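You operate a simulated robot arm through the tools that you are given. There is no shell and no other tool. Be economical: measure what you need, move in short steps, check, and stop when the job is done.

The job below is to be done with a simulated two-armed robot. You get a single attempt, and the scene is never put back.

## Task
Pick up the filter box labelled "Y527" from the top shelf of the air cabinet with one hand, pass it to the other hand and put it on the right end of the air cabinet top. Set down upright: filter box.

The check looks at the end state, three seconds after you hand in, the way a careful person would. Anything else that was tipped, shoved, dropped, spilled or broken makes it a failure.

## Robot
Two 7-joint arms with two-finger parallel grippers on one trunk, on a base that drives. Base frame: it is fixed to the floor where the robot stands at the start and does not move with it; the origin is under the middle of the robot, x ahead of it, y to its left, z up. Units: m, degrees, N and s.
The left shoulder is at the start at [0.071, 0.156, 1.355], the right one opposite. Places, roughly: right end of the air cabinet top (25x22 cm) [0.56, -0.14, 0.88]. Payload 3.91 kg a hand.
The tool frame of a hand sits at the grasp point between the pads (the TCP): z along the fingers, y along the line on which they close. The tips reach 0.03 m beyond it. The gripper opens to 0.11 m. The fingers are 0.02 m wide and 0.01 m thick; the gripper's body (0.048 by 0.112 m) begins 0.055 m behind the TCP.
Orientation is told as [roll, pitch, yaw] about the base's x, y, z axes, in that order, counted from this pose: with the fingers straight down and closing along the base's y, the tool's x points along the base's -x, its y along +y and its z along -z.

## Interface
- The arms move only by the tool arm_command. It takes "left_motion", "right_motion" or both (then of equal length, played together; a hand with none holds still); each is a list of rows, each an object of numbers (a shift or turn left out is 0, a gripper value left out holds the last): "dx", "dy", "dz": the shift along the tool's x, y, z in units of 30 mm (1.0 is 30 mm); "wx", "wy", "wz": the turn, a rotation vector about the tool's x, y, z in units of 8 degrees (1.0 is 8 degrees); "grip": the finger opening in m, from 0 to 0.11. In form: [{"dx": .., "dy": .., "dz": .., "wx": .., "wy": .., "wz": .., "grip": ..}, ...]. A call has 1 to 8 rows; each row shifts and turns the commanded pose from where the row before left it, along the tool's axes as they then stand. A call with a number of a shift or a turn outside -1 to 1 is refused whole. Rows are played at 5 a second. More than 0.05 m and 8.6 degrees between two rows, or a gripper value outside its range, and nothing of the call is played. A pose out of reach is approached as far as the arm can. The call stops where the force on the tool passes 40 N (or 10 N more than at its start, if that is more) or the arm is blocked; 0.2 s more then pass. Each finger travels about 0.108 m/s and halts on what it meets, pressing with about 24 N; the grip force reading is that of the motor and also rises with nothing between the fingers. The clock runs only during rows and for 0.2 s after the last one: add rows that do not move to give the fingers time. It gives the time, the measured TCP pose, the force on the tool (base axes), the opening and the grip force at its end, in the units of the frame above (readings bear some noise), with the torque about the TCP (base axes, N m) and any sound that the robot's microphone picked up.
- Cameras (640 x 400 px; columns grow to the right, rows downward): "scene" is now at [0.1431, -0.0128, 1.6281]; the picture's right is [-0.14, -0.99, 0.00], its down [-0.13, 0.02, -0.99] and it looks along [0.98, -0.14, -0.13] (base axes); focal length 214 px, centre (320, 200). "left" rides on the left gripper at [0.073, -0.017, -0.103] in its tool frame; the picture's right is [0.23, 0.97, 0.00], its down [-0.76, 0.18, -0.62] and it looks along [-0.61, 0.14, 0.78] (tool axes); focal length 222 px, centre (320, 200). "right" rides on the right gripper at [0.072, 0.017, -0.103] in its tool frame; the picture's right is [-0.23, 0.97, 0.00], its down [-0.76, -0.18, -0.62] and it looks along [-0.61, -0.14, 0.78] (tool axes); focal length 222 px, centre (320, 200). There is no depth. A picture from a camera that has moved, and an enlarged one, comes with that camera's place and axes in the base frame and with its lens.
- get_image(camera): a new picture of that camera. No time passes.
- lift_body(by): slides the trunk up (or, below 0, down) by that many m; the arms and the scene camera ride with it, the base frame stays. It gives what a move gives, with no picture.
- base_move(legs): drives the robot by 1 to 6 legs, each [ahead, left, turn to the left] in m, m and degrees, along the robot's own axes; the way and the turn of a leg run together, so that a leg with both is an arc; at most 1.5 m and 180 degrees a leg. The arms and the cameras ride along, it lands a little off, and it stops where it bumps. It gives what a move gives.
- head_to(pan, tilt): turns the head with the scene camera to pan (to the left, within 86 degrees either way) and tilt (down, from -29 to 69), counted from straight ahead of the robot. It gives what a move gives.
- close_up(camera, box): a new picture of the part [left, top, right, bottom] of that camera's present view, enlarged. No time passes.
- job_done(): hands the job in; it is judged then, once.

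Work in short steps. Places have to be worked out from the pictures, the camera data and where the tool is seen: move nearer, look again, correct. Check each grasp and each placing, and mend what went wrong. You have 120 turns and 92 pictures in all, those below and enlarged ones among them. Open the grippers and draw the arms clear of the work before you hand the job in, unless the task says otherwise; then end with one line.

The tools are called as name(argument=value, ...) on one line, values as JSON. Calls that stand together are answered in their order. arm_command: Moves the arms, as the interface text tells. Its arguments: {"type":"object","properties":{"left_motion":{"type":"array"},"right_motion":{"type":"array"}},"required":[]} The other tools are called the same way: lift_body (by) slides the trunk up or down; base_move (legs) drives the base; head_to (pan, tilt) turns the head that bears the scene camera; get_image (camera) takes a picture; close_up (camera, box) takes an enlarged picture of a part of a camera's view; job_done () hands the job in.

At the start:

```text
t: 0.0
left_position: [0.5267, 0.131, 1.8177]
left_tcp_rot: [0.0, -0.2, 0.0]
left_contact_force: [-0.2, 0.9, 0.6]
left_moment: [0.0, 0.01, -0.03]
left_width: 0.11
left_gripper_force: 0.0
right_position: [0.647, -0.3903, 1.7628]
right_tcp_rot: [0.0, -0.1, 0.1]
right_contact_force: [-0.1, 0.1, -0.3]
right_moment: [0.0, -0.01, 0.01]
right_width: 0.1101
right_gripper_force: 0.1
trunk travel left (down, up): [-0.8, 0.14]
robot x, y, heading: [-0.0017, -0.0017, -0.0]
head pan, tilt: [-8.0, 7.3]
```

scene: 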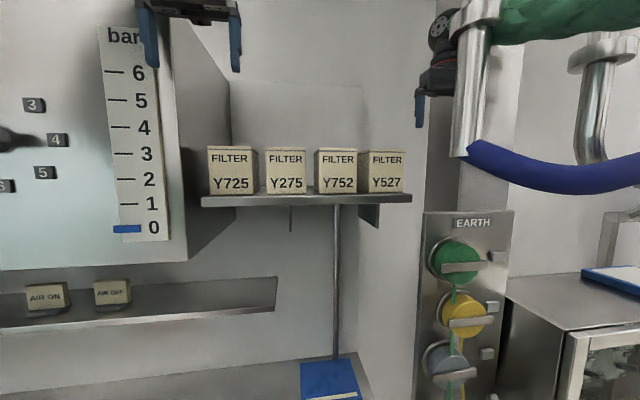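
right: 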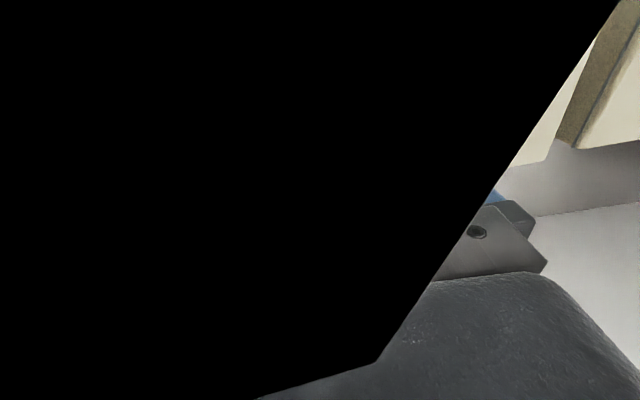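
left: 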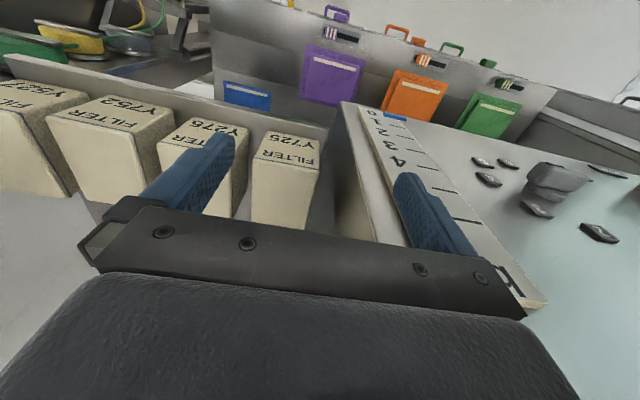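

The scene shows Y527 as the rightmost of four boxes on the top shelf. I'll enlarge both views to measure edges before moving.

close_up(camera="scene", box=[200, 130, 420, 267])

close_up(camera="left", box=[0, 40, 340, 252])

head_to(pan=-15, tilt=45)

get_image(camera="scene")

```text
2.91 times, centred on (310, 198) of scene
camera zoom: at [0.1431, -0.0128, 1.6281], right [-0.14, -0.99, 0.0], down [-0.13, 0.02, -0.99], along [0.98, -0.14, -0.13], focal length 624 px, centre (349, 204)
```

zoom: 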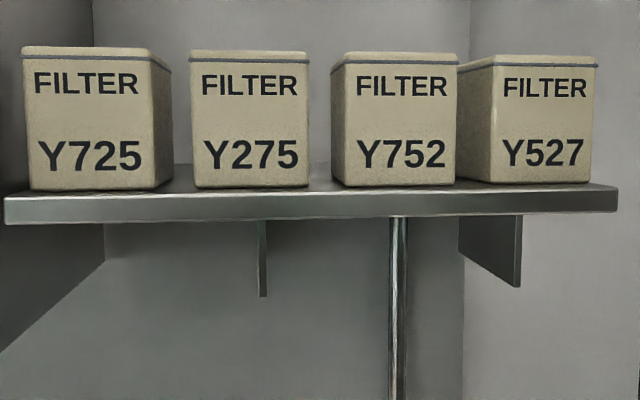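

```text
1.88 times, centred on (170, 146) of left
camera zoom: at [0.4539, 0.115, 1.9211], right [-0.23, 0.97, 0.0], down [0.76, 0.18, 0.62], along [0.61, 0.14, -0.78], focal length 418 px, centre (602, 302)
```

zoom: 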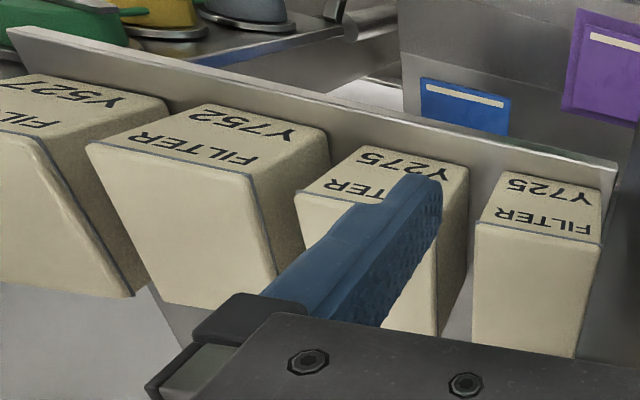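

```text
t: 1.0
left_position: [0.5263, 0.1317, 1.8176]
left_tcp_rot: [-0.1, -0.2, 0.1]
left_contact_force: [-0.3, 1.0, -0.1]
left_moment: [0.0, -0.01, -0.01]
left_width: 0.1101
left_gripper_force: 0.1
right_position: [0.6466, -0.3899, 1.7649]
right_tcp_rot: [0.0, 0.0, 0.0]
right_contact_force: [-0.7, 0.2, 0.4]
right_moment: [0.0, 0.0, -0.04]
right_width: 0.1102
right_gripper_force: 0.0
trunk travel left (down, up): [-0.8, 0.14]
robot x, y, heading: [0.0013, -0.0006, 0.1]
head pan, tilt: [-15.0, 45.0]
```

```text
86 pictures are left
camera scene: at [0.1301, -0.0209, 1.5688], right [-0.26, -0.97, 0.0], down [-0.68, 0.18, -0.71], along [0.68, -0.18, -0.71], focal length 214 px, centre (320, 200)
```

scene: 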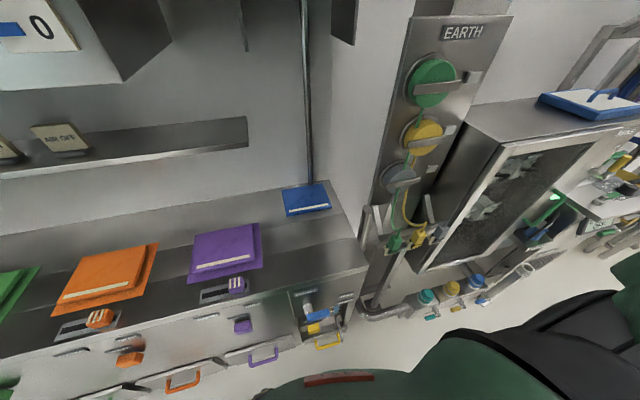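

Y527's front face is at about x 0.60, y −0.185…−0.271, z 1.584…1.672. The right hand camera is mostly black and a pipe stands in front of that hand, so I'll look over there.

head_to(pan=-35, tilt=-8)

get_image(camera="scene")

get_image(camera="right")

```text
t: 2.3
left_position: [0.5272, 0.1323, 1.8191]
left_tcp_rot: [-0.1, -0.1, 0.0]
left_contact_force: [0.4, -0.5, -0.3]
left_moment: [-0.01, -0.02, 0.0]
left_width: 0.1102
left_gripper_force: 0.0
right_position: [0.647, -0.3909, 1.7645]
right_tcp_rot: [0.0, 0.0, 0.0]
right_contact_force: [-0.1, 0.0, 0.5]
right_moment: [-0.01, 0.0, -0.02]
right_width: 0.11
right_gripper_force: 0.0
trunk travel left (down, up): [-0.8, 0.14]
robot x, y, heading: [-0.0002, -0.0005, 0.1]
head pan, tilt: [-35.0, -8.0]
```

```text
85 pictures are left
camera scene: at [0.1218, -0.049, 1.6519], right [-0.57, -0.82, 0.0], down [0.11, -0.08, -0.99], along [0.81, -0.57, 0.14], focal length 214 px, centre (320, 200)
```

scene: 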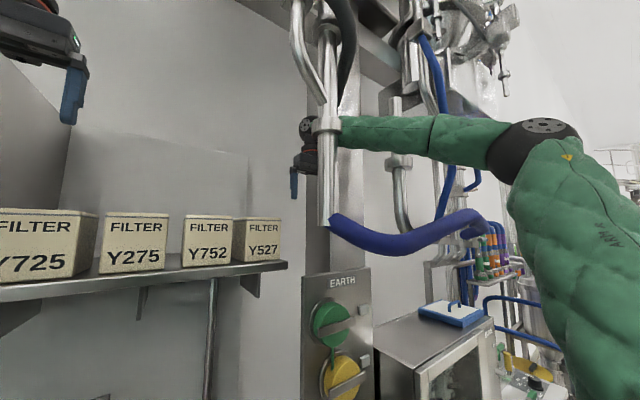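

```text
84 pictures are left
camera right: at [0.5737, -0.372, 1.868], right [0.23, 0.97, 0.0], down [0.76, -0.18, 0.62], along [0.61, -0.14, -0.78], focal length 222 px, centre (320, 200)
```

right: 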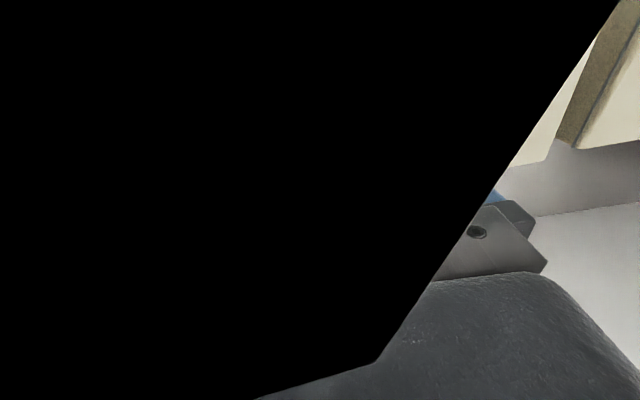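

A hanging loading pipe stands close to the right hand's camera, with the right forearm passing behind it. I need its position, so I'll pull the left hand back a little and turn its camera toward the right side.

arm_command(left_motion=[{"dx": 1}, {"dx": 1}, {"dx": 1, "wz": 1}, {"wz": 1}, {"wz": 1}, {"wz": 1}, {"wz": 1}, {"wz": 1}])

get_image(camera="left")

```text
t: 4.1
left_position: [0.4363, 0.1317, 1.8167]
left_tcp_rot: [-0.1, -0.2, -48.1]
left_contact_force: [0.0, 0.4, 0.6]
left_moment: [-0.02, 0.0, 0.0]
left_width: 0.1102
left_gripper_force: 0.1
right_position: [0.6458, -0.3903, 1.7651]
right_tcp_rot: [0.0, 0.0, 0.0]
right_contact_force: [-0.7, -0.5, -0.2]
right_moment: [0.0, -0.02, 0.02]
right_width: 0.1101
right_gripper_force: 0.1
trunk travel left (down, up): [-0.8, 0.14]
robot x, y, heading: [0.0032, 0.0003, 0.0]
head pan, tilt: [-35.0, -8.0]
```

```text
83 pictures are left
camera left: at [0.3753, 0.1743, 1.92], right [0.57, 0.82, 0.0], down [0.64, -0.45, 0.63], along [0.51, -0.36, -0.78], focal length 222 px, centre (320, 200)
```

left: 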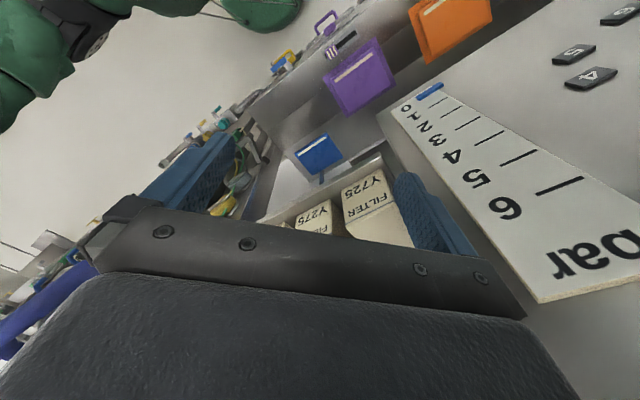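

Gripper blocks the view; I'll tilt the left hand up to look toward the pipe horizontally.

arm_command(left_motion=[{"wy": -1, "wz": 0.3}, {"wy": -1, "wz": 0.3}, {"wy": -1}, {"wy": -1}, {"wy": -1}, {"wy": -1}])

get_image(camera="left")

```text
t: 5.5
left_position: [0.4365, 0.1323, 1.8176]
left_tcp_rot: [1.0, -48.3, -53.5]
left_contact_force: [-0.4, -0.4, -0.3]
left_moment: [-0.03, 0.02, 0.01]
left_width: 0.1099
left_gripper_force: 0.0
right_position: [0.6466, -0.3885, 1.7647]
right_tcp_rot: [0.0, 0.0, 0.0]
right_contact_force: [-0.1, 0.2, 0.3]
right_moment: [0.03, -0.04, -0.03]
right_width: 0.1101
right_gripper_force: 0.1
trunk travel left (down, up): [-0.8, 0.14]
robot x, y, heading: [-0.0032, -0.0003, -0.1]
head pan, tilt: [-35.0, -8.0]
```

```text
82 pictures are left
camera left: at [0.3466, 0.2226, 1.8321], right [0.68, 0.71, -0.16], down [0.16, 0.07, 0.99], along [0.71, -0.7, -0.06], focal length 222 px, centre (320, 200)
```

left: 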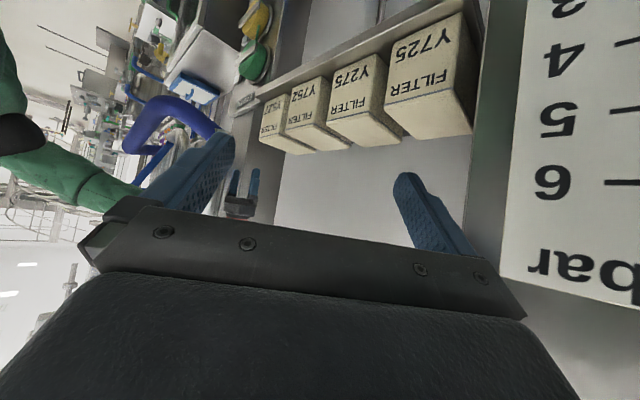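

I can see the right gripper at (242,190), but my own finger hides the pipe. I'll close the left fingers to clear the view.

arm_command(left_motion=[{"grip": 0.0, "wz": 1}, {"wz": 0.5}, {}])

get_image(camera="left")

```text
t: 6.3
left_position: [0.4354, 0.131, 1.818]
left_tcp_rot: [14.1, -46.6, -71.3]
left_contact_force: [-1.1, 0.2, -0.1]
left_moment: [0.02, 0.02, -0.01]
left_width: 0.0001
left_gripper_force: 23.8
right_position: [0.6459, -0.3893, 1.7653]
right_tcp_rot: [-0.1, 0.0, -0.1]
right_contact_force: [-0.2, -0.2, 0.0]
right_moment: [0.02, -0.02, 0.02]
right_width: 0.1102
right_gripper_force: 0.2
trunk travel left (down, up): [-0.8, 0.14]
robot x, y, heading: [-0.0002, 0.0008, 0.1]
head pan, tilt: [-35.0, -8.0]
```

```text
81 pictures are left
camera left: at [0.3576, 0.2321, 1.8314], right [0.79, 0.62, 0.0], down [0.04, -0.04, 1.0], along [0.61, -0.79, -0.06], focal length 222 px, centre (320, 200)
```

left: 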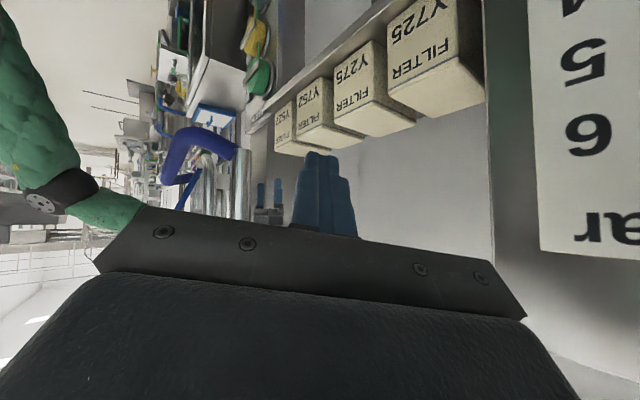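

close_up(camera="left", box=[130, 100, 330, 225])

close_up(camera="scene", box=[240, 60, 400, 260])

```text
3.20 times, centred on (230, 162) of left
camera zoom: at [0.3576, 0.2321, 1.8314], right [0.79, 0.62, 0.0], down [0.04, -0.04, 1.0], along [0.61, -0.79, -0.06], focal length 711 px, centre (608, 320)
```

zoom: 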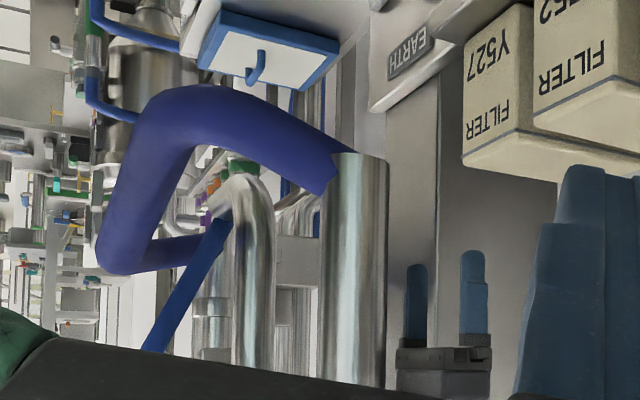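

```text
2.00 times, centred on (320, 160) of scene
camera zoom: at [0.1209, -0.0487, 1.652], right [-0.57, -0.82, 0.0], down [0.11, -0.08, -0.99], along [0.81, -0.57, 0.14], focal length 429 px, centre (320, 280)
```

zoom: 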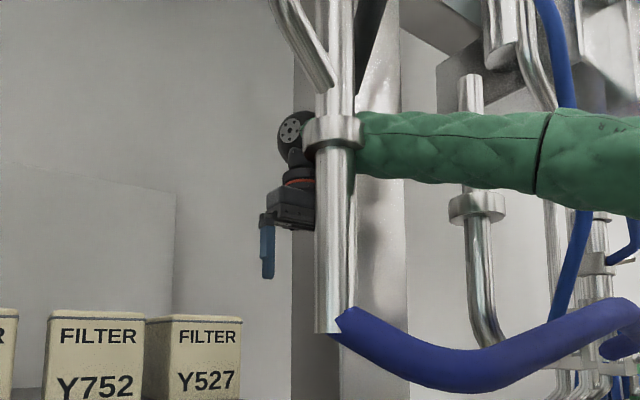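

Triangulated: the pipe is vertical at about (0.556, −0.379), radius 0.028, bottom at z 1.66, and a second one is near (0.525, −0.637). The right hand is behind the first, so I'll close its fingers, slide it right into the gap between pipes, then pull it back in later steps.

arm_command(right_motion=[{"grip": 0.0, "dy": -0.5}, {"dy": -0.7}, {"dy": -0.7}, {"dy": -0.7}, {"dy": -0.7}, {"dy": -0.5}])

get_image(camera="right")

get_image(camera="scene")

```text
t: 7.4
left_position: [0.4345, 0.1356, 1.8176]
left_tcp_rot: [14.1, -46.8, -70.9]
left_contact_force: [0.1, -1.4, 0.3]
left_moment: [0.02, 0.01, 0.03]
left_width: 0.0004
left_gripper_force: 23.6
right_position: [0.6451, -0.4658, 1.7682]
right_tcp_rot: [-0.3, 0.0, 0.8]
right_contact_force: [0.6, -1.7, -0.2]
right_moment: [0.12, 0.08, 0.0]
right_width: 0.0003
right_gripper_force: 24.3
trunk travel left (down, up): [-0.8, 0.14]
robot x, y, heading: [-0.0016, 0.0012, 0.2]
head pan, tilt: [-35.0, -8.0]
stopped in row 5 (right hand): the force on the tool passed its limit at 51 N (the readings are from after the stop); the commanded pose is now the measured one
```

```text
78 pictures are left
camera right: at [0.5716, -0.4484, 1.8712], right [0.21, 0.98, 0.0], down [0.76, -0.16, 0.62], along [0.61, -0.14, -0.78], focal length 222 px, centre (320, 200)
```

right: 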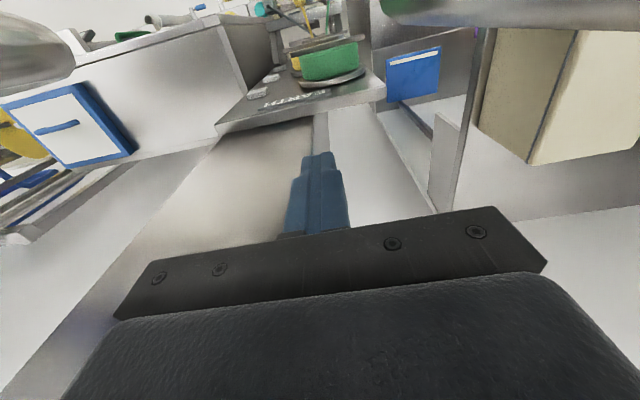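

```text
77 pictures are left
camera scene: at [0.12, -0.045, 1.6522], right [-0.57, -0.82, 0.0], down [0.11, -0.08, -0.99], along [0.81, -0.57, 0.14], focal length 214 px, centre (320, 200)
```

scene: 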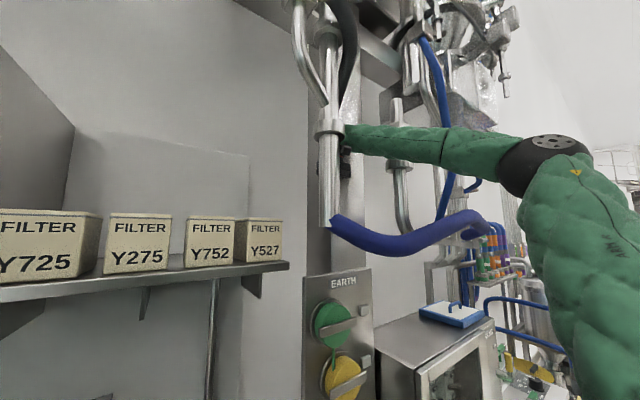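

The hand met something on its right side at 51 N, probably the post; it's released now. I'll ease off, come back 3 cm, then yaw the hand so its narrow side spans the gap.

arm_command(right_motion=[{"dy": 0.25}, {"dx": 0.5}, {"dx": 0.5}, {"wz": -1}, {"wz": -1}, {"wz": -1}])

get_image(camera="right")

```text
t: 8.8
left_position: [0.4348, 0.1309, 1.818]
left_tcp_rot: [14.1, -46.5, -71.1]
left_contact_force: [-0.2, -0.7, 0.2]
left_moment: [0.0, -0.01, 0.0]
left_width: 0.0001
left_gripper_force: 23.9
right_position: [0.6148, -0.4668, 1.7654]
right_tcp_rot: [0.0, 0.0, 24.6]
right_contact_force: [0.0, -0.7, -0.2]
right_moment: [0.03, -0.06, 0.03]
right_width: 0.0
right_gripper_force: 24.2
trunk travel left (down, up): [-0.8, 0.14]
robot x, y, heading: [-0.0031, -0.002, -0.0]
head pan, tilt: [-35.0, -8.0]
```

```text
76 pictures are left
camera right: at [0.5414, -0.4811, 1.8689], right [-0.2, 0.98, 0.0], down [0.77, 0.15, 0.62], along [0.61, 0.12, -0.78], focal length 222 px, centre (320, 200)
```

right: 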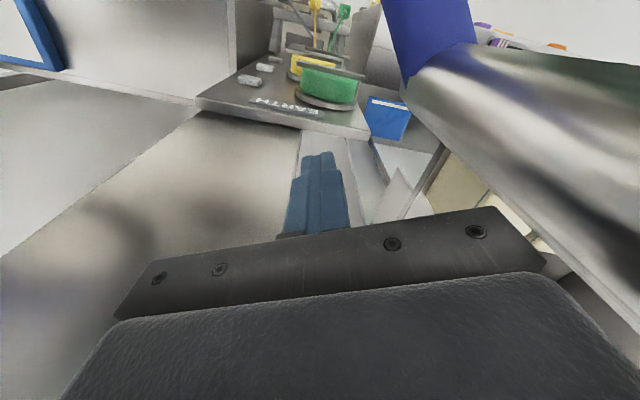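

The pipe now shows clearly on the right in the hand camera with space around the gripper. I'll continue yawing toward 90°.

arm_command(right_motion=[{"wz": -1}, {"wz": -1}, {"wz": -1}, {"wz": -1}, {"wz": -1}, {"wz": -1}, {"wz": -1}, {"wz": -1}])

get_image(camera="right")

get_image(camera="scene")

```text
t: 10.6
left_position: [0.4344, 0.1322, 1.8179]
left_tcp_rot: [14.2, -46.6, -71.0]
left_contact_force: [-0.3, 0.0, -0.5]
left_moment: [-0.01, 0.03, 0.03]
left_width: 0.0
left_gripper_force: 24.5
right_position: [0.6176, -0.4664, 1.7646]
right_tcp_rot: [0.1, 0.0, 88.6]
right_contact_force: [0.2, -0.2, -0.1]
right_moment: [0.0, -0.01, 0.0]
right_width: 0.0002
right_gripper_force: 24.5
trunk travel left (down, up): [-0.8, 0.14]
robot x, y, heading: [-0.0016, 0.0007, 0.1]
head pan, tilt: [-35.0, -8.0]
```

```text
75 pictures are left
camera right: at [0.5977, -0.5375, 1.8686], right [-0.97, 0.25, 0.0], down [0.2, 0.76, 0.62], along [0.15, 0.6, -0.78], focal length 222 px, centre (320, 200)
```

right: 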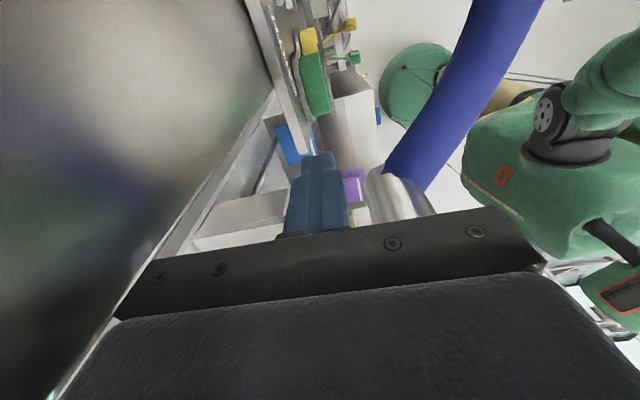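

```text
74 pictures are left
camera scene: at [0.1214, -0.0487, 1.652], right [-0.57, -0.82, 0.0], down [0.11, -0.08, -0.99], along [0.81, -0.57, 0.14], focal length 214 px, centre (320, 200)
```

scene: 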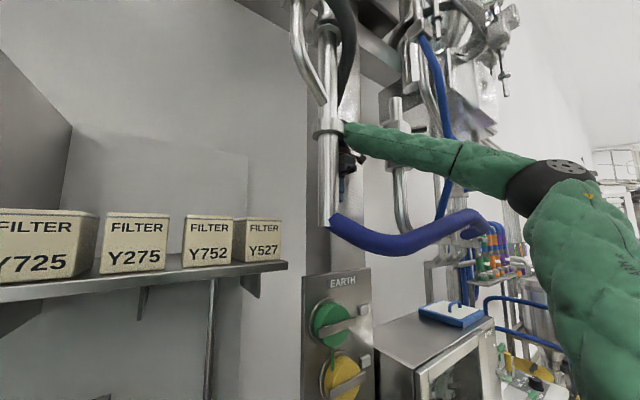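

Hand is now narrow across the gap. I'll pull it straight back toward the robot (tool +y) with a touch to the right.

arm_command(right_motion=[{"dy": 0.6, "dx": 0.2}, {"dy": 0.8, "dx": 0.2}, {"dy": 0.8, "dx": 0.1}, {"dy": 0.8}, {"dy": 0.8}])

get_image(camera="right")

get_image(camera="scene")

```text
t: 11.8
left_position: [0.4332, 0.1329, 1.8185]
left_tcp_rot: [14.2, -46.5, -71.1]
left_contact_force: [-0.7, 1.3, 0.4]
left_moment: [0.01, 0.0, 0.03]
left_width: 0.0
left_gripper_force: 23.9
right_position: [0.5011, -0.4773, 1.7666]
right_tcp_rot: [0.0, 0.0, 88.5]
right_contact_force: [0.3, 0.6, 0.0]
right_moment: [0.01, 0.0, -0.01]
right_width: 0.0002
right_gripper_force: 24.4
trunk travel left (down, up): [-0.8, 0.14]
robot x, y, heading: [-0.0015, -0.0027, 0.2]
head pan, tilt: [-35.0, -8.0]
```

```text
73 pictures are left
camera right: at [0.4813, -0.5486, 1.8707], right [-0.97, 0.25, 0.0], down [0.2, 0.76, 0.62], along [0.16, 0.6, -0.78], focal length 222 px, centre (320, 200)
```

right: 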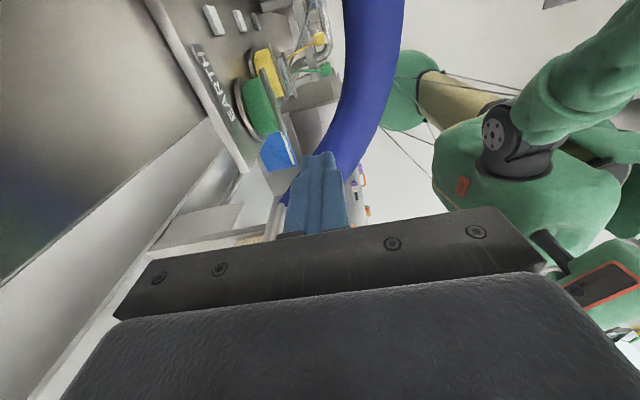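

```text
72 pictures are left
camera scene: at [0.1193, -0.0486, 1.6522], right [-0.57, -0.82, 0.0], down [0.12, -0.08, -0.99], along [0.81, -0.57, 0.14], focal length 214 px, centre (320, 200)
```

scene: 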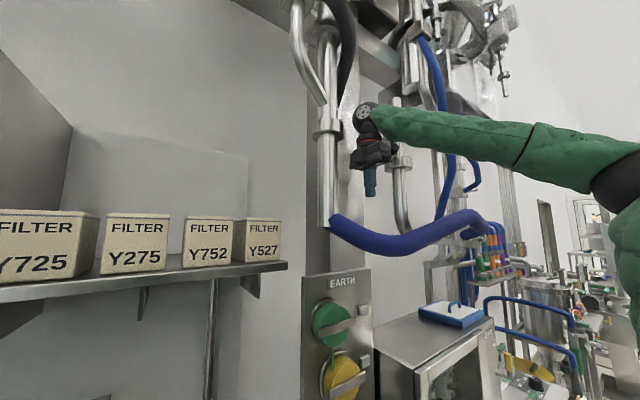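

The hand is out beside the pipe with no contact. I'll back off another 8 cm, then swing it left in front of the pipe.

arm_command(right_motion=[{"dy": 0.9}, {"dy": 0.9}, {"dy": 0.9}, {"dx": -1}, {"dx": -1}, {"dx": -1}, {"dx": -1}, {"dx": -1}])

get_image(camera="scene")

```text
t: 13.6
left_position: [0.437, 0.1339, 1.8166]
left_tcp_rot: [14.0, -46.6, -71.0]
left_contact_force: [-1.0, 1.0, -0.2]
left_moment: [-0.03, 0.0, -0.01]
left_width: 0.0
left_gripper_force: 23.9
right_position: [0.4259, -0.3224, 1.7651]
right_tcp_rot: [0.2, 0.0, 88.5]
right_contact_force: [-0.4, 0.1, 0.3]
right_moment: [-0.05, 0.0, 0.01]
right_width: 0.0
right_gripper_force: 24.0
trunk travel left (down, up): [-0.8, 0.14]
robot x, y, heading: [0.0014, 0.0002, -0.1]
head pan, tilt: [-35.0, -8.0]
```

```text
71 pictures are left
camera scene: at [0.1218, -0.0468, 1.652], right [-0.57, -0.82, 0.0], down [0.11, -0.08, -0.99], along [0.81, -0.57, 0.14], focal length 214 px, centre (320, 200)
```

scene: 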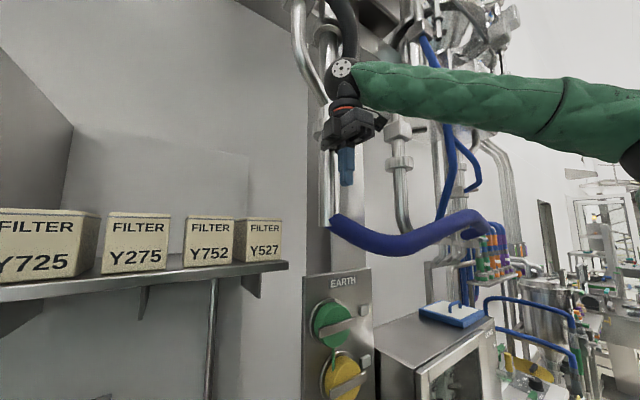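

Right hand is free in front of the pipe. I'll lower it and yaw it back toward 0 so it waits below and the left hand can work.

arm_command(right_motion=[{"dz": 1, "wz": 1}, {"dz": 1, "wz": 1}, {"dz": 1, "wz": 1}, {"dz": 1, "wz": 1}, {"dz": 1, "wz": 1}, {"dz": 1, "wz": 1}, {"dz": 1, "wz": 1}, {"dz": 1, "wz": 1}])

arm_command(right_motion=[{"dz": 1, "wz": 1}, {"dz": 1, "wz": 1}, {"dz": 1, "wz": 1}, {"dz": 1}, {"dz": 1}, {"dz": 1}])

head_to(pan=-20, tilt=15)

get_image(camera="scene")

```text
t: 15.4
left_position: [0.4349, 0.1319, 1.8165]
left_tcp_rot: [14.1, -46.7, -70.9]
left_contact_force: [-0.3, -0.2, 0.3]
left_moment: [-0.02, 0.04, 0.02]
left_width: 0.0
left_gripper_force: 24.7
right_position: [0.4268, -0.3269, 1.5274]
right_tcp_rot: [0.1, 0.1, 24.3]
right_contact_force: [-0.4, 0.1, -0.5]
right_moment: [0.01, -0.03, -0.03]
right_width: 0.0001
right_gripper_force: 24.1
trunk travel left (down, up): [-0.8, 0.14]
robot x, y, heading: [-0.0033, -0.0035, -0.1]
head pan, tilt: [-35.0, -8.0]
```

```text
t: 16.8
left_position: [0.4371, 0.1324, 1.8174]
left_tcp_rot: [14.0, -46.6, -71.0]
left_contact_force: [-0.3, -0.6, -0.2]
left_moment: [0.0, 0.01, 0.03]
left_width: 0.0
left_gripper_force: 23.8
right_position: [0.4264, -0.3262, 1.3446]
right_tcp_rot: [-0.1, 0.1, 0.3]
right_contact_force: [0.7, -0.4, 0.3]
right_moment: [0.0, 0.02, -0.03]
right_width: 0.0002
right_gripper_force: 24.0
trunk travel left (down, up): [-0.8, 0.14]
robot x, y, heading: [-0.0006, 0.0049, 0.1]
head pan, tilt: [-35.0, -8.0]
```

```text
t: 17.7
left_position: [0.4354, 0.1333, 1.8181]
left_tcp_rot: [14.2, -46.6, -71.0]
left_contact_force: [0.1, 0.1, -0.5]
left_moment: [0.0, -0.02, 0.02]
left_width: 0.0
left_gripper_force: 23.5
right_position: [0.4246, -0.3277, 1.3447]
right_tcp_rot: [0.0, 0.1, 0.5]
right_contact_force: [-0.8, 0.7, 0.0]
right_moment: [0.01, 0.0, -0.01]
right_width: 0.0
right_gripper_force: 23.7
trunk travel left (down, up): [-0.8, 0.14]
robot x, y, heading: [-0.0014, 0.0003, 0.4]
head pan, tilt: [-20.0, 15.0]
```

```text
70 pictures are left
camera scene: at [0.1389, -0.0314, 1.6156], right [-0.34, -0.94, 0.0], down [-0.24, 0.09, -0.97], along [0.91, -0.33, -0.26], focal length 214 px, centre (320, 200)
```

scene: 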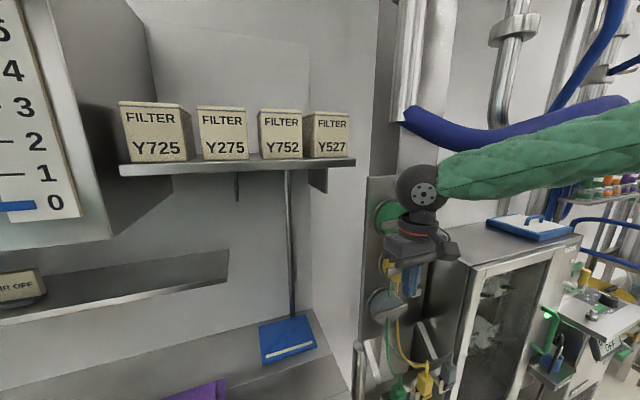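

Right hand is parked clear. Now I'll orient the left hand to pitch about −48, yaw 0 (fingers forward and down), ready for a front grasp.

arm_command(left_motion=[{"wz": -0.8}, {"wz": -0.7}])

arm_command(left_motion=[{"wx": -0.712, "wz": -0.637}, {"wx": -0.712, "wz": -0.637}, {"wx": -0.712, "wz": -0.637}, {"wx": -0.712, "wz": -0.637}, {"wx": -0.712, "wz": -0.637}, {"wx": -0.712, "wz": -0.637}, {"wx": -0.712, "wz": -0.637}])

get_image(camera="left")

```text
t: 18.3
left_position: [0.4357, 0.1326, 1.8184]
left_tcp_rot: [0.9, -48.1, -53.3]
left_contact_force: [-1.0, -0.3, 0.3]
left_moment: [0.0, -0.03, 0.0]
left_width: 0.0
left_gripper_force: 24.7
right_position: [0.4263, -0.3275, 1.3436]
right_tcp_rot: [0.1, 0.1, 0.5]
right_contact_force: [-0.4, -0.2, 0.2]
right_moment: [-0.02, 0.0, 0.0]
right_width: 0.0001
right_gripper_force: 24.5
trunk travel left (down, up): [-0.8, 0.14]
robot x, y, heading: [0.0005, 0.0005, 0.0]
head pan, tilt: [-20.0, 15.0]
```

```text
t: 19.9
left_position: [0.435, 0.1297, 1.8189]
left_tcp_rot: [0.6, -48.8, 0.5]
left_contact_force: [0.1, -0.2, 0.0]
left_moment: [0.03, -0.03, 0.02]
left_width: 0.0
left_gripper_force: 24.0
right_position: [0.424, -0.3288, 1.3449]
right_tcp_rot: [-0.1, 0.0, 0.4]
right_contact_force: [-0.3, -0.4, -0.1]
right_moment: [0.01, 0.01, 0.01]
right_width: 0.0
right_gripper_force: 24.6
trunk travel left (down, up): [-0.8, 0.14]
robot x, y, heading: [-0.0004, 0.0006, 0.1]
head pan, tilt: [-20.0, 15.0]
```

```text
69 pictures are left
camera left: at [0.3092, 0.1118, 1.8321], right [-0.17, 0.97, -0.16], down [0.03, 0.17, 0.98], along [0.99, 0.16, -0.06], focal length 222 px, centre (320, 200)
```

left: 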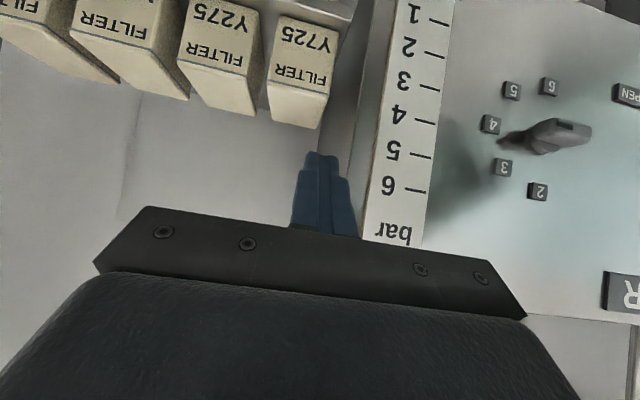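

Orientation is right. I'll slide the left hand right to y ≈ −0.228, staying back from the shelf, opening to 0.10.

arm_command(left_motion=[{"dy": -1, "grip": 0.1}, {"dy": -1}, {"dy": -1}, {"dy": -1}, {"dy": -1}, {"dy": -1}])

arm_command(left_motion=[{"dy": -1}, {"dy": -1}, {"dy": -1}, {"dy": -1}, {"dy": -1}, {"dy": -0.9}])

get_image(camera="left")

get_image(camera="scene")

```text
t: 21.3
left_position: [0.4394, -0.0494, 1.817]
left_tcp_rot: [0.8, -48.6, 0.4]
left_contact_force: [0.1, -0.1, 0.0]
left_moment: [0.04, 0.01, 0.03]
left_width: 0.1
left_gripper_force: 0.2
right_position: [0.4257, -0.3289, 1.3441]
right_tcp_rot: [0.2, 0.2, 0.5]
right_contact_force: [-0.1, 0.6, 0.2]
right_moment: [0.04, 0.0, 0.01]
right_width: 0.0
right_gripper_force: 23.9
trunk travel left (down, up): [-0.8, 0.14]
robot x, y, heading: [0.0027, 0.0001, 0.0]
head pan, tilt: [-20.0, 15.0]
```

```text
t: 22.7
left_position: [0.4418, -0.2245, 1.8134]
left_tcp_rot: [0.7, -48.7, 0.5]
left_contact_force: [-0.1, 1.0, 0.0]
left_moment: [0.04, 0.0, -0.03]
left_width: 0.0998
left_gripper_force: 0.0
right_position: [0.4248, -0.3279, 1.3432]
right_tcp_rot: [0.1, 0.1, 0.4]
right_contact_force: [-0.6, -0.1, 0.3]
right_moment: [0.01, -0.03, 0.0]
right_width: 0.0002
right_gripper_force: 24.3
trunk travel left (down, up): [-0.8, 0.14]
robot x, y, heading: [-0.0011, 0.0012, 0.1]
head pan, tilt: [-20.0, 15.0]
```

```text
68 pictures are left
camera left: at [0.3158, -0.2434, 1.827], right [-0.17, 0.97, -0.16], down [0.03, 0.17, 0.98], along [0.99, 0.16, -0.06], focal length 222 px, centre (320, 200)
```

left: 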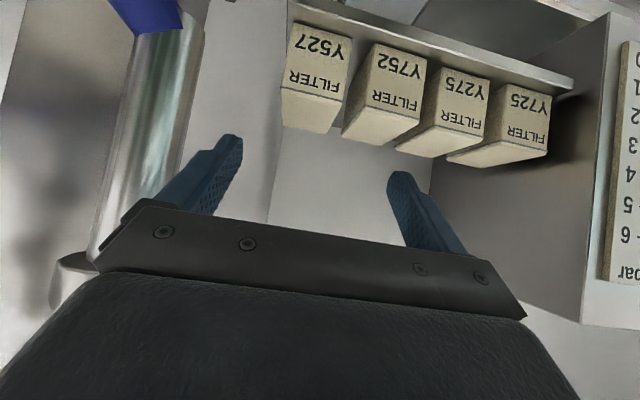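

```text
67 pictures are left
camera scene: at [0.1387, -0.0329, 1.6155], right [-0.34, -0.94, 0.0], down [-0.24, 0.09, -0.97], along [0.91, -0.33, -0.26], focal length 214 px, centre (320, 200)
```

scene: 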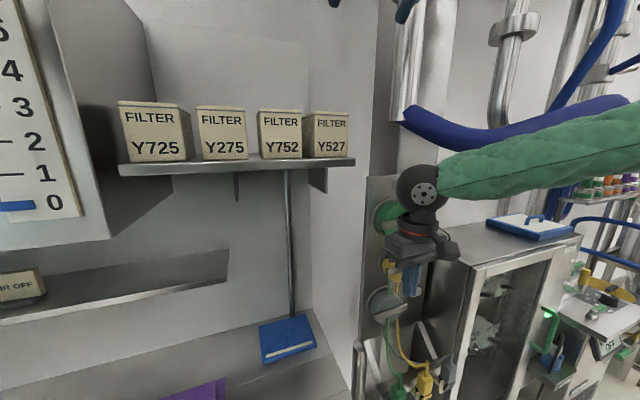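

The left hand now faces the boxes with the pipe safely to its side. Enlarging to refine Y527's position.

close_up(camera="left", box=[260, 0, 460, 125])

close_up(camera="scene", box=[240, 90, 400, 190])

```text
3.20 times, centred on (360, 62) of left
camera zoom: at [0.3158, -0.2434, 1.827], right [-0.17, 0.97, -0.16], down [0.03, 0.17, 0.98], along [0.99, 0.16, -0.06], focal length 711 px, centre (192, 640)
```

zoom: 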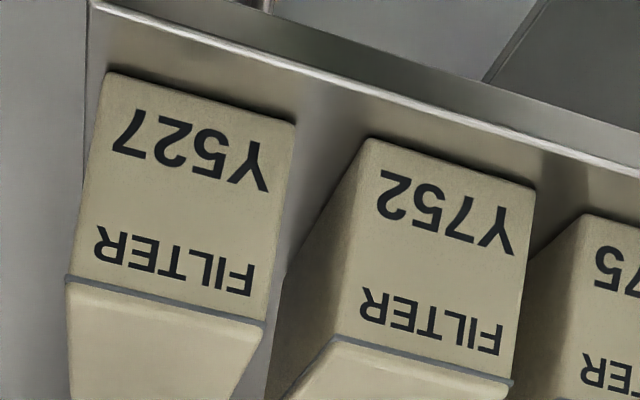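

```text
4.00 times, centred on (320, 140) of scene
camera zoom: at [0.1387, -0.0329, 1.6155], right [-0.34, -0.94, 0.0], down [-0.24, 0.09, -0.97], along [0.91, -0.33, -0.26], focal length 858 px, centre (320, 440)
```

zoom: 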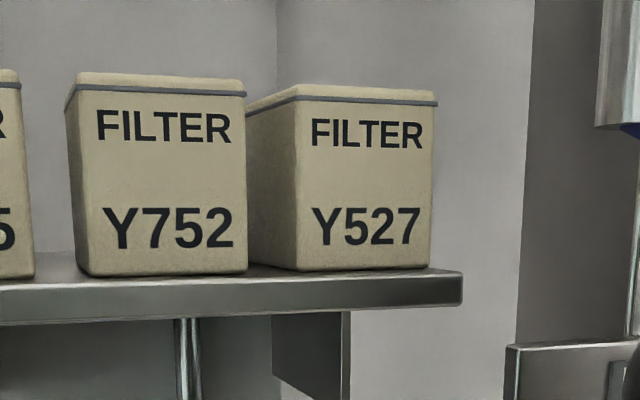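

Refined: Y527's front is x ≈ 0.604, y −0.189…−0.269 (centre −0.229), bottom z 1.584. I'll descend halfway along the tool axis and check.

arm_command(left_motion=[{"dx": 0.45, "dy": -0.15}, {"dx": 0.45, "dz": 0.5, "dy": -0.1}, {"dz": 1}, {"dz": 1}, {"dz": 1}, {"dz": 1}])

get_image(camera="left")

get_image(camera="scene")

```text
t: 24.1
left_position: [0.5268, -0.2303, 1.7039]
left_tcp_rot: [0.6, -48.6, 0.4]
left_contact_force: [0.4, 0.2, 0.6]
left_moment: [0.03, -0.02, 0.01]
left_width: 0.0997
left_gripper_force: 0.1
right_position: [0.4266, -0.3268, 1.3446]
right_tcp_rot: [0.0, 0.2, 0.4]
right_contact_force: [-0.2, 0.3, -0.5]
right_moment: [-0.01, 0.04, -0.01]
right_width: 0.0002
right_gripper_force: 24.1
trunk travel left (down, up): [-0.8, 0.14]
robot x, y, heading: [-0.0006, -0.0008, 0.1]
head pan, tilt: [-20.0, 15.0]
```

```text
64 pictures are left
camera left: at [0.4024, -0.2494, 1.717], right [-0.17, 0.97, -0.16], down [0.03, 0.17, 0.98], along [0.99, 0.16, -0.06], focal length 222 px, centre (320, 200)
```

left: 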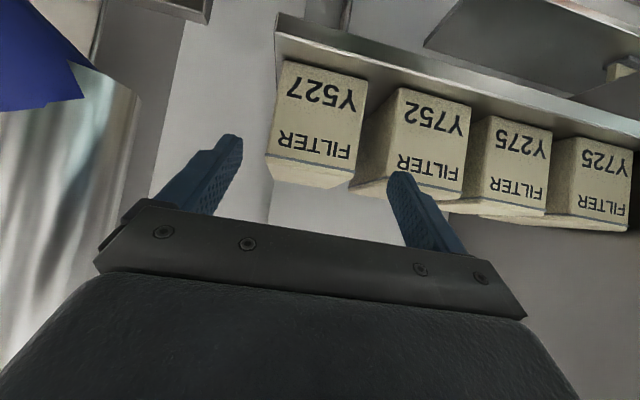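

```text
63 pictures are left
camera scene: at [0.1411, -0.0312, 1.6154], right [-0.34, -0.94, 0.0], down [-0.24, 0.09, -0.97], along [0.91, -0.33, -0.26], focal length 214 px, centre (320, 200)
```

scene: 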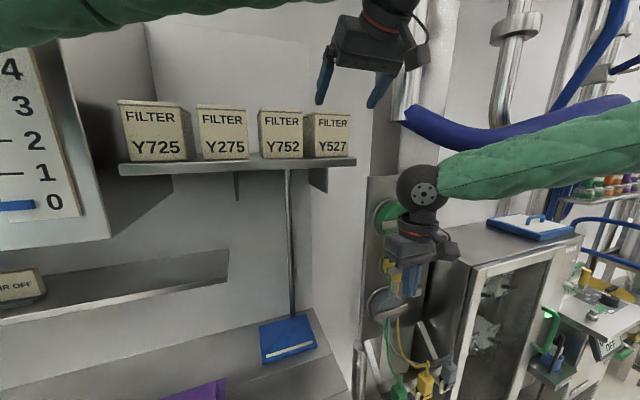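

Measured corners agree (y −0.190…−0.270, x 0.605). Advancing 9 cm more along the tool axis, then checking finger straddle.

arm_command(left_motion=[{"dz": 0.75}, {"dz": 0.75}, {"dz": 0.75}, {"dz": 0.75}])

get_image(camera="left")

close_up(camera="scene", box=[240, 40, 440, 190])

```text
t: 25.1
left_position: [0.5737, -0.2366, 1.6534]
left_tcp_rot: [1.0, -49.6, 0.1]
left_contact_force: [0.5, 0.0, -0.2]
left_moment: [0.04, 0.02, -0.01]
left_width: 0.0998
left_gripper_force: 0.1
right_position: [0.4102, -0.332, 1.3472]
right_tcp_rot: [0.2, -0.6, 0.4]
right_contact_force: [-0.2, -0.4, 0.0]
right_moment: [0.03, 0.0, -0.02]
right_width: 0.0
right_gripper_force: 24.0
trunk travel left (down, up): [-0.8, 0.14]
robot x, y, heading: [0.0001, 0.0007, -0.1]
head pan, tilt: [-20.0, 15.0]
```

```text
62 pictures are left
camera left: at [0.4472, -0.2539, 1.6654], right [-0.16, 0.97, -0.16], down [0.02, 0.17, 0.99], along [0.99, 0.16, -0.04], focal length 222 px, centre (320, 200)
```

left: 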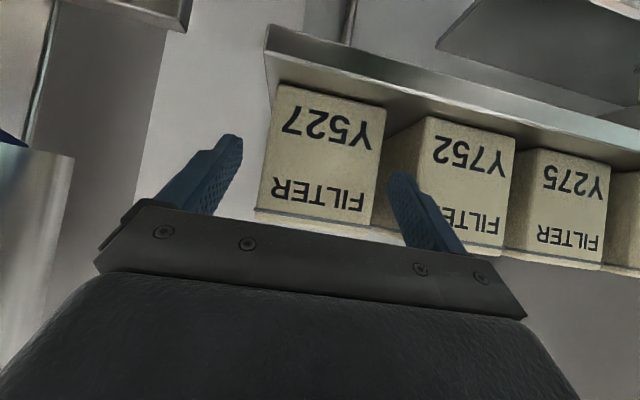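

```text
2.67 times, centred on (340, 115) of scene
camera zoom: at [0.12, -0.0377, 1.6175], right [-0.34, -0.94, -0.01], down [-0.23, 0.09, -0.97], along [0.91, -0.33, -0.25], focal length 572 px, centre (267, 427)
```

zoom: 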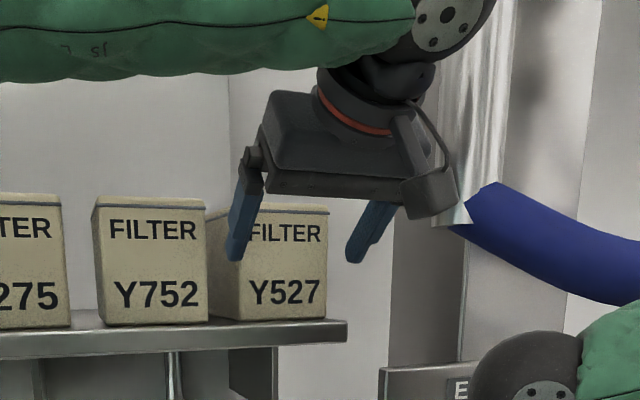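

The robot's trunk seems to have been pushed back about 2 cm, though the hand force reads zero, so the left arm may be leaning on something. I'll look to the left.

head_to(pan=25, tilt=-10)

get_image(camera="scene")

```text
t: 26.2
left_position: [0.5722, -0.2353, 1.6527]
left_tcp_rot: [1.1, -49.7, 0.1]
left_contact_force: [0.4, -0.1, -0.2]
left_moment: [0.01, -0.03, -0.02]
left_width: 0.1002
left_gripper_force: 0.1
right_position: [0.4087, -0.3313, 1.3481]
right_tcp_rot: [0.2, -0.5, 0.5]
right_contact_force: [0.1, 0.4, 0.3]
right_moment: [0.02, 0.02, -0.02]
right_width: 0.0
right_gripper_force: 24.1
trunk travel left (down, up): [-0.8, 0.14]
robot x, y, heading: [-0.0021, 0.0024, 0.4]
head pan, tilt: [25.0, -10.0]
```

```text
60 pictures are left
camera scene: at [0.1078, 0.0297, 1.6565], right [0.42, -0.91, 0.0], down [0.17, 0.08, -0.98], along [0.89, 0.42, 0.19], focal length 214 px, centre (320, 200)
```

scene: 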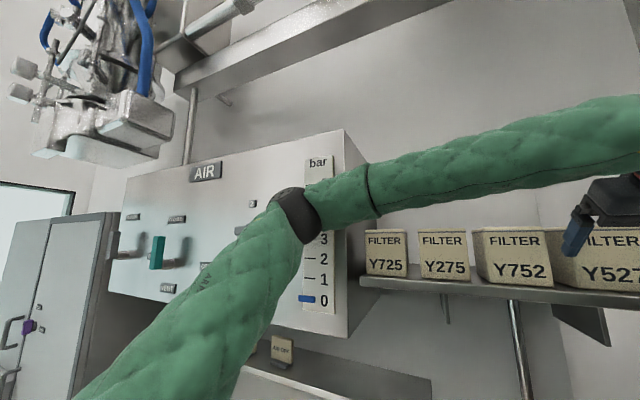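

The left elbow is against the gauge panel. I'll back the left hand out the way it came, bring the right hand inward, and then shift the base right so the elbow clears.

arm_command(left_motion=[{"dz": -1}, {"dz": -1}, {"dz": -1}, {"dz": -1}, {"dz": -1}, {"dz": -1}], right_motion=[{"dy": 0.8}, {"dy": 0.8}, {"dy": 0.8}, {"dy": 0.8, "dx": 0.3}, {"dy": 0.8, "dx": 0.3}, {"dx": 0.3}])

get_image(camera="scene")

```text
t: 27.6
left_position: [0.4565, -0.233, 1.7675]
left_tcp_rot: [0.9, -48.9, 0.3]
left_contact_force: [-0.3, -0.5, -0.8]
left_moment: [-0.02, -0.01, 0.01]
left_width: 0.1
left_gripper_force: 0.1
right_position: [0.4131, -0.2066, 1.355]
right_tcp_rot: [0.1, 0.0, 0.4]
right_contact_force: [0.4, -0.6, 0.9]
right_moment: [0.03, 0.02, -0.01]
right_width: 0.0
right_gripper_force: 24.2
right hand out of reach, approached as far as the arm can: row 4, 5, 6
trunk travel left (down, up): [-0.8, 0.14]
robot x, y, heading: [-0.0001, -0.0004, 0.1]
head pan, tilt: [25.0, -10.0]
```

```text
59 pictures are left
camera scene: at [0.1256, 0.0339, 1.6551], right [0.42, -0.91, 0.0], down [0.16, 0.08, -0.98], along [0.89, 0.42, 0.18], focal length 214 px, centre (320, 200)
```

scene: 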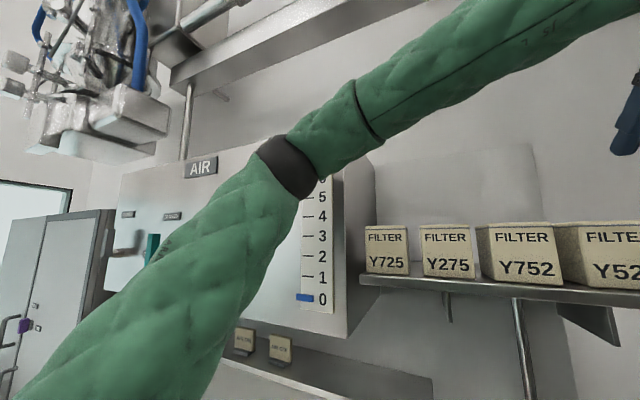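

Now move the left hand left 0.2 m so that after the base shifts right it ends in the same place, keeping away from the pipe.

arm_command(left_motion=[{"dy": 1}, {"dy": 1}, {"dy": 1}, {"dy": 1}, {"dy": 1}, {"dy": 1}, {"dy": 0.7}])

base_move(legs=[[0, -0.1, 0]])

base_move(legs=[[0, -0.1, 0]])

get_image(camera="scene")

get_image(camera="left")

```text
t: 29.2
left_position: [0.4565, -0.03, 1.7671]
left_tcp_rot: [0.6, -48.7, 0.5]
left_contact_force: [-0.9, 0.4, -0.2]
left_moment: [-0.01, -0.04, 0.02]
left_width: 0.0998
left_gripper_force: 0.1
right_position: [0.4154, -0.2022, 1.355]
right_tcp_rot: [-0.1, 0.2, 0.5]
right_contact_force: [0.5, 0.3, -0.6]
right_moment: [-0.02, -0.01, -0.02]
right_width: 0.0001
right_gripper_force: 23.6
trunk travel left (down, up): [-0.8, 0.14]
robot x, y, heading: [0.0013, -0.0011, 0.1]
head pan, tilt: [25.0, -10.0]
```

```text
t: 30.3
left_position: [0.4557, -0.1306, 1.7675]
left_tcp_rot: [0.7, -48.7, 0.5]
left_contact_force: [0.3, 0.2, 0.6]
left_moment: [0.03, 0.01, 0.01]
left_width: 0.1001
left_gripper_force: 0.0
right_position: [0.4164, -0.3022, 1.3545]
right_tcp_rot: [-0.1, 0.1, 0.4]
right_contact_force: [0.1, -0.2, -0.9]
right_moment: [-0.07, 0.01, 0.03]
right_width: 0.0003
right_gripper_force: 24.1
trunk travel left (down, up): [-0.8, 0.14]
robot x, y, heading: [-0.001, -0.1013, 0.2]
head pan, tilt: [25.0, -10.0]
```

```text
t: 31.5
left_position: [0.4571, -0.2252, 1.7679]
left_tcp_rot: [0.4, -48.7, 0.7]
left_contact_force: [-0.7, 0.4, -0.1]
left_moment: [0.0, 0.01, -0.02]
left_width: 0.1002
left_gripper_force: 0.1
right_position: [0.4154, -0.3992, 1.3539]
right_tcp_rot: [-0.1, 0.1, 0.4]
right_contact_force: [0.3, 0.2, -0.2]
right_moment: [-0.01, -0.02, 0.0]
right_width: 0.0002
right_gripper_force: 24.2
trunk travel left (down, up): [-0.8, 0.14]
robot x, y, heading: [-0.0024, -0.1992, 0.2]
head pan, tilt: [25.0, -10.0]
```

```text
58 pictures are left
camera scene: at [0.1296, -0.1585, 1.6548], right [0.42, -0.91, 0.0], down [0.16, 0.07, -0.99], along [0.89, 0.42, 0.17], focal length 214 px, centre (320, 200)
```

scene: 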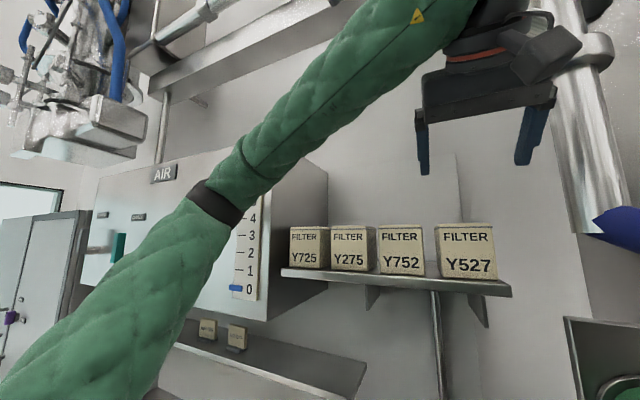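

```text
57 pictures are left
camera left: at [0.3313, -0.2443, 1.7813], right [-0.17, 0.97, -0.17], down [0.03, 0.17, 0.98], along [0.99, 0.16, -0.06], focal length 222 px, centre (320, 200)
```

left: 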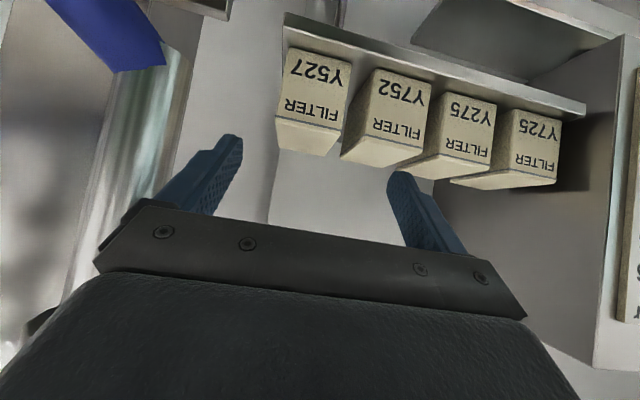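

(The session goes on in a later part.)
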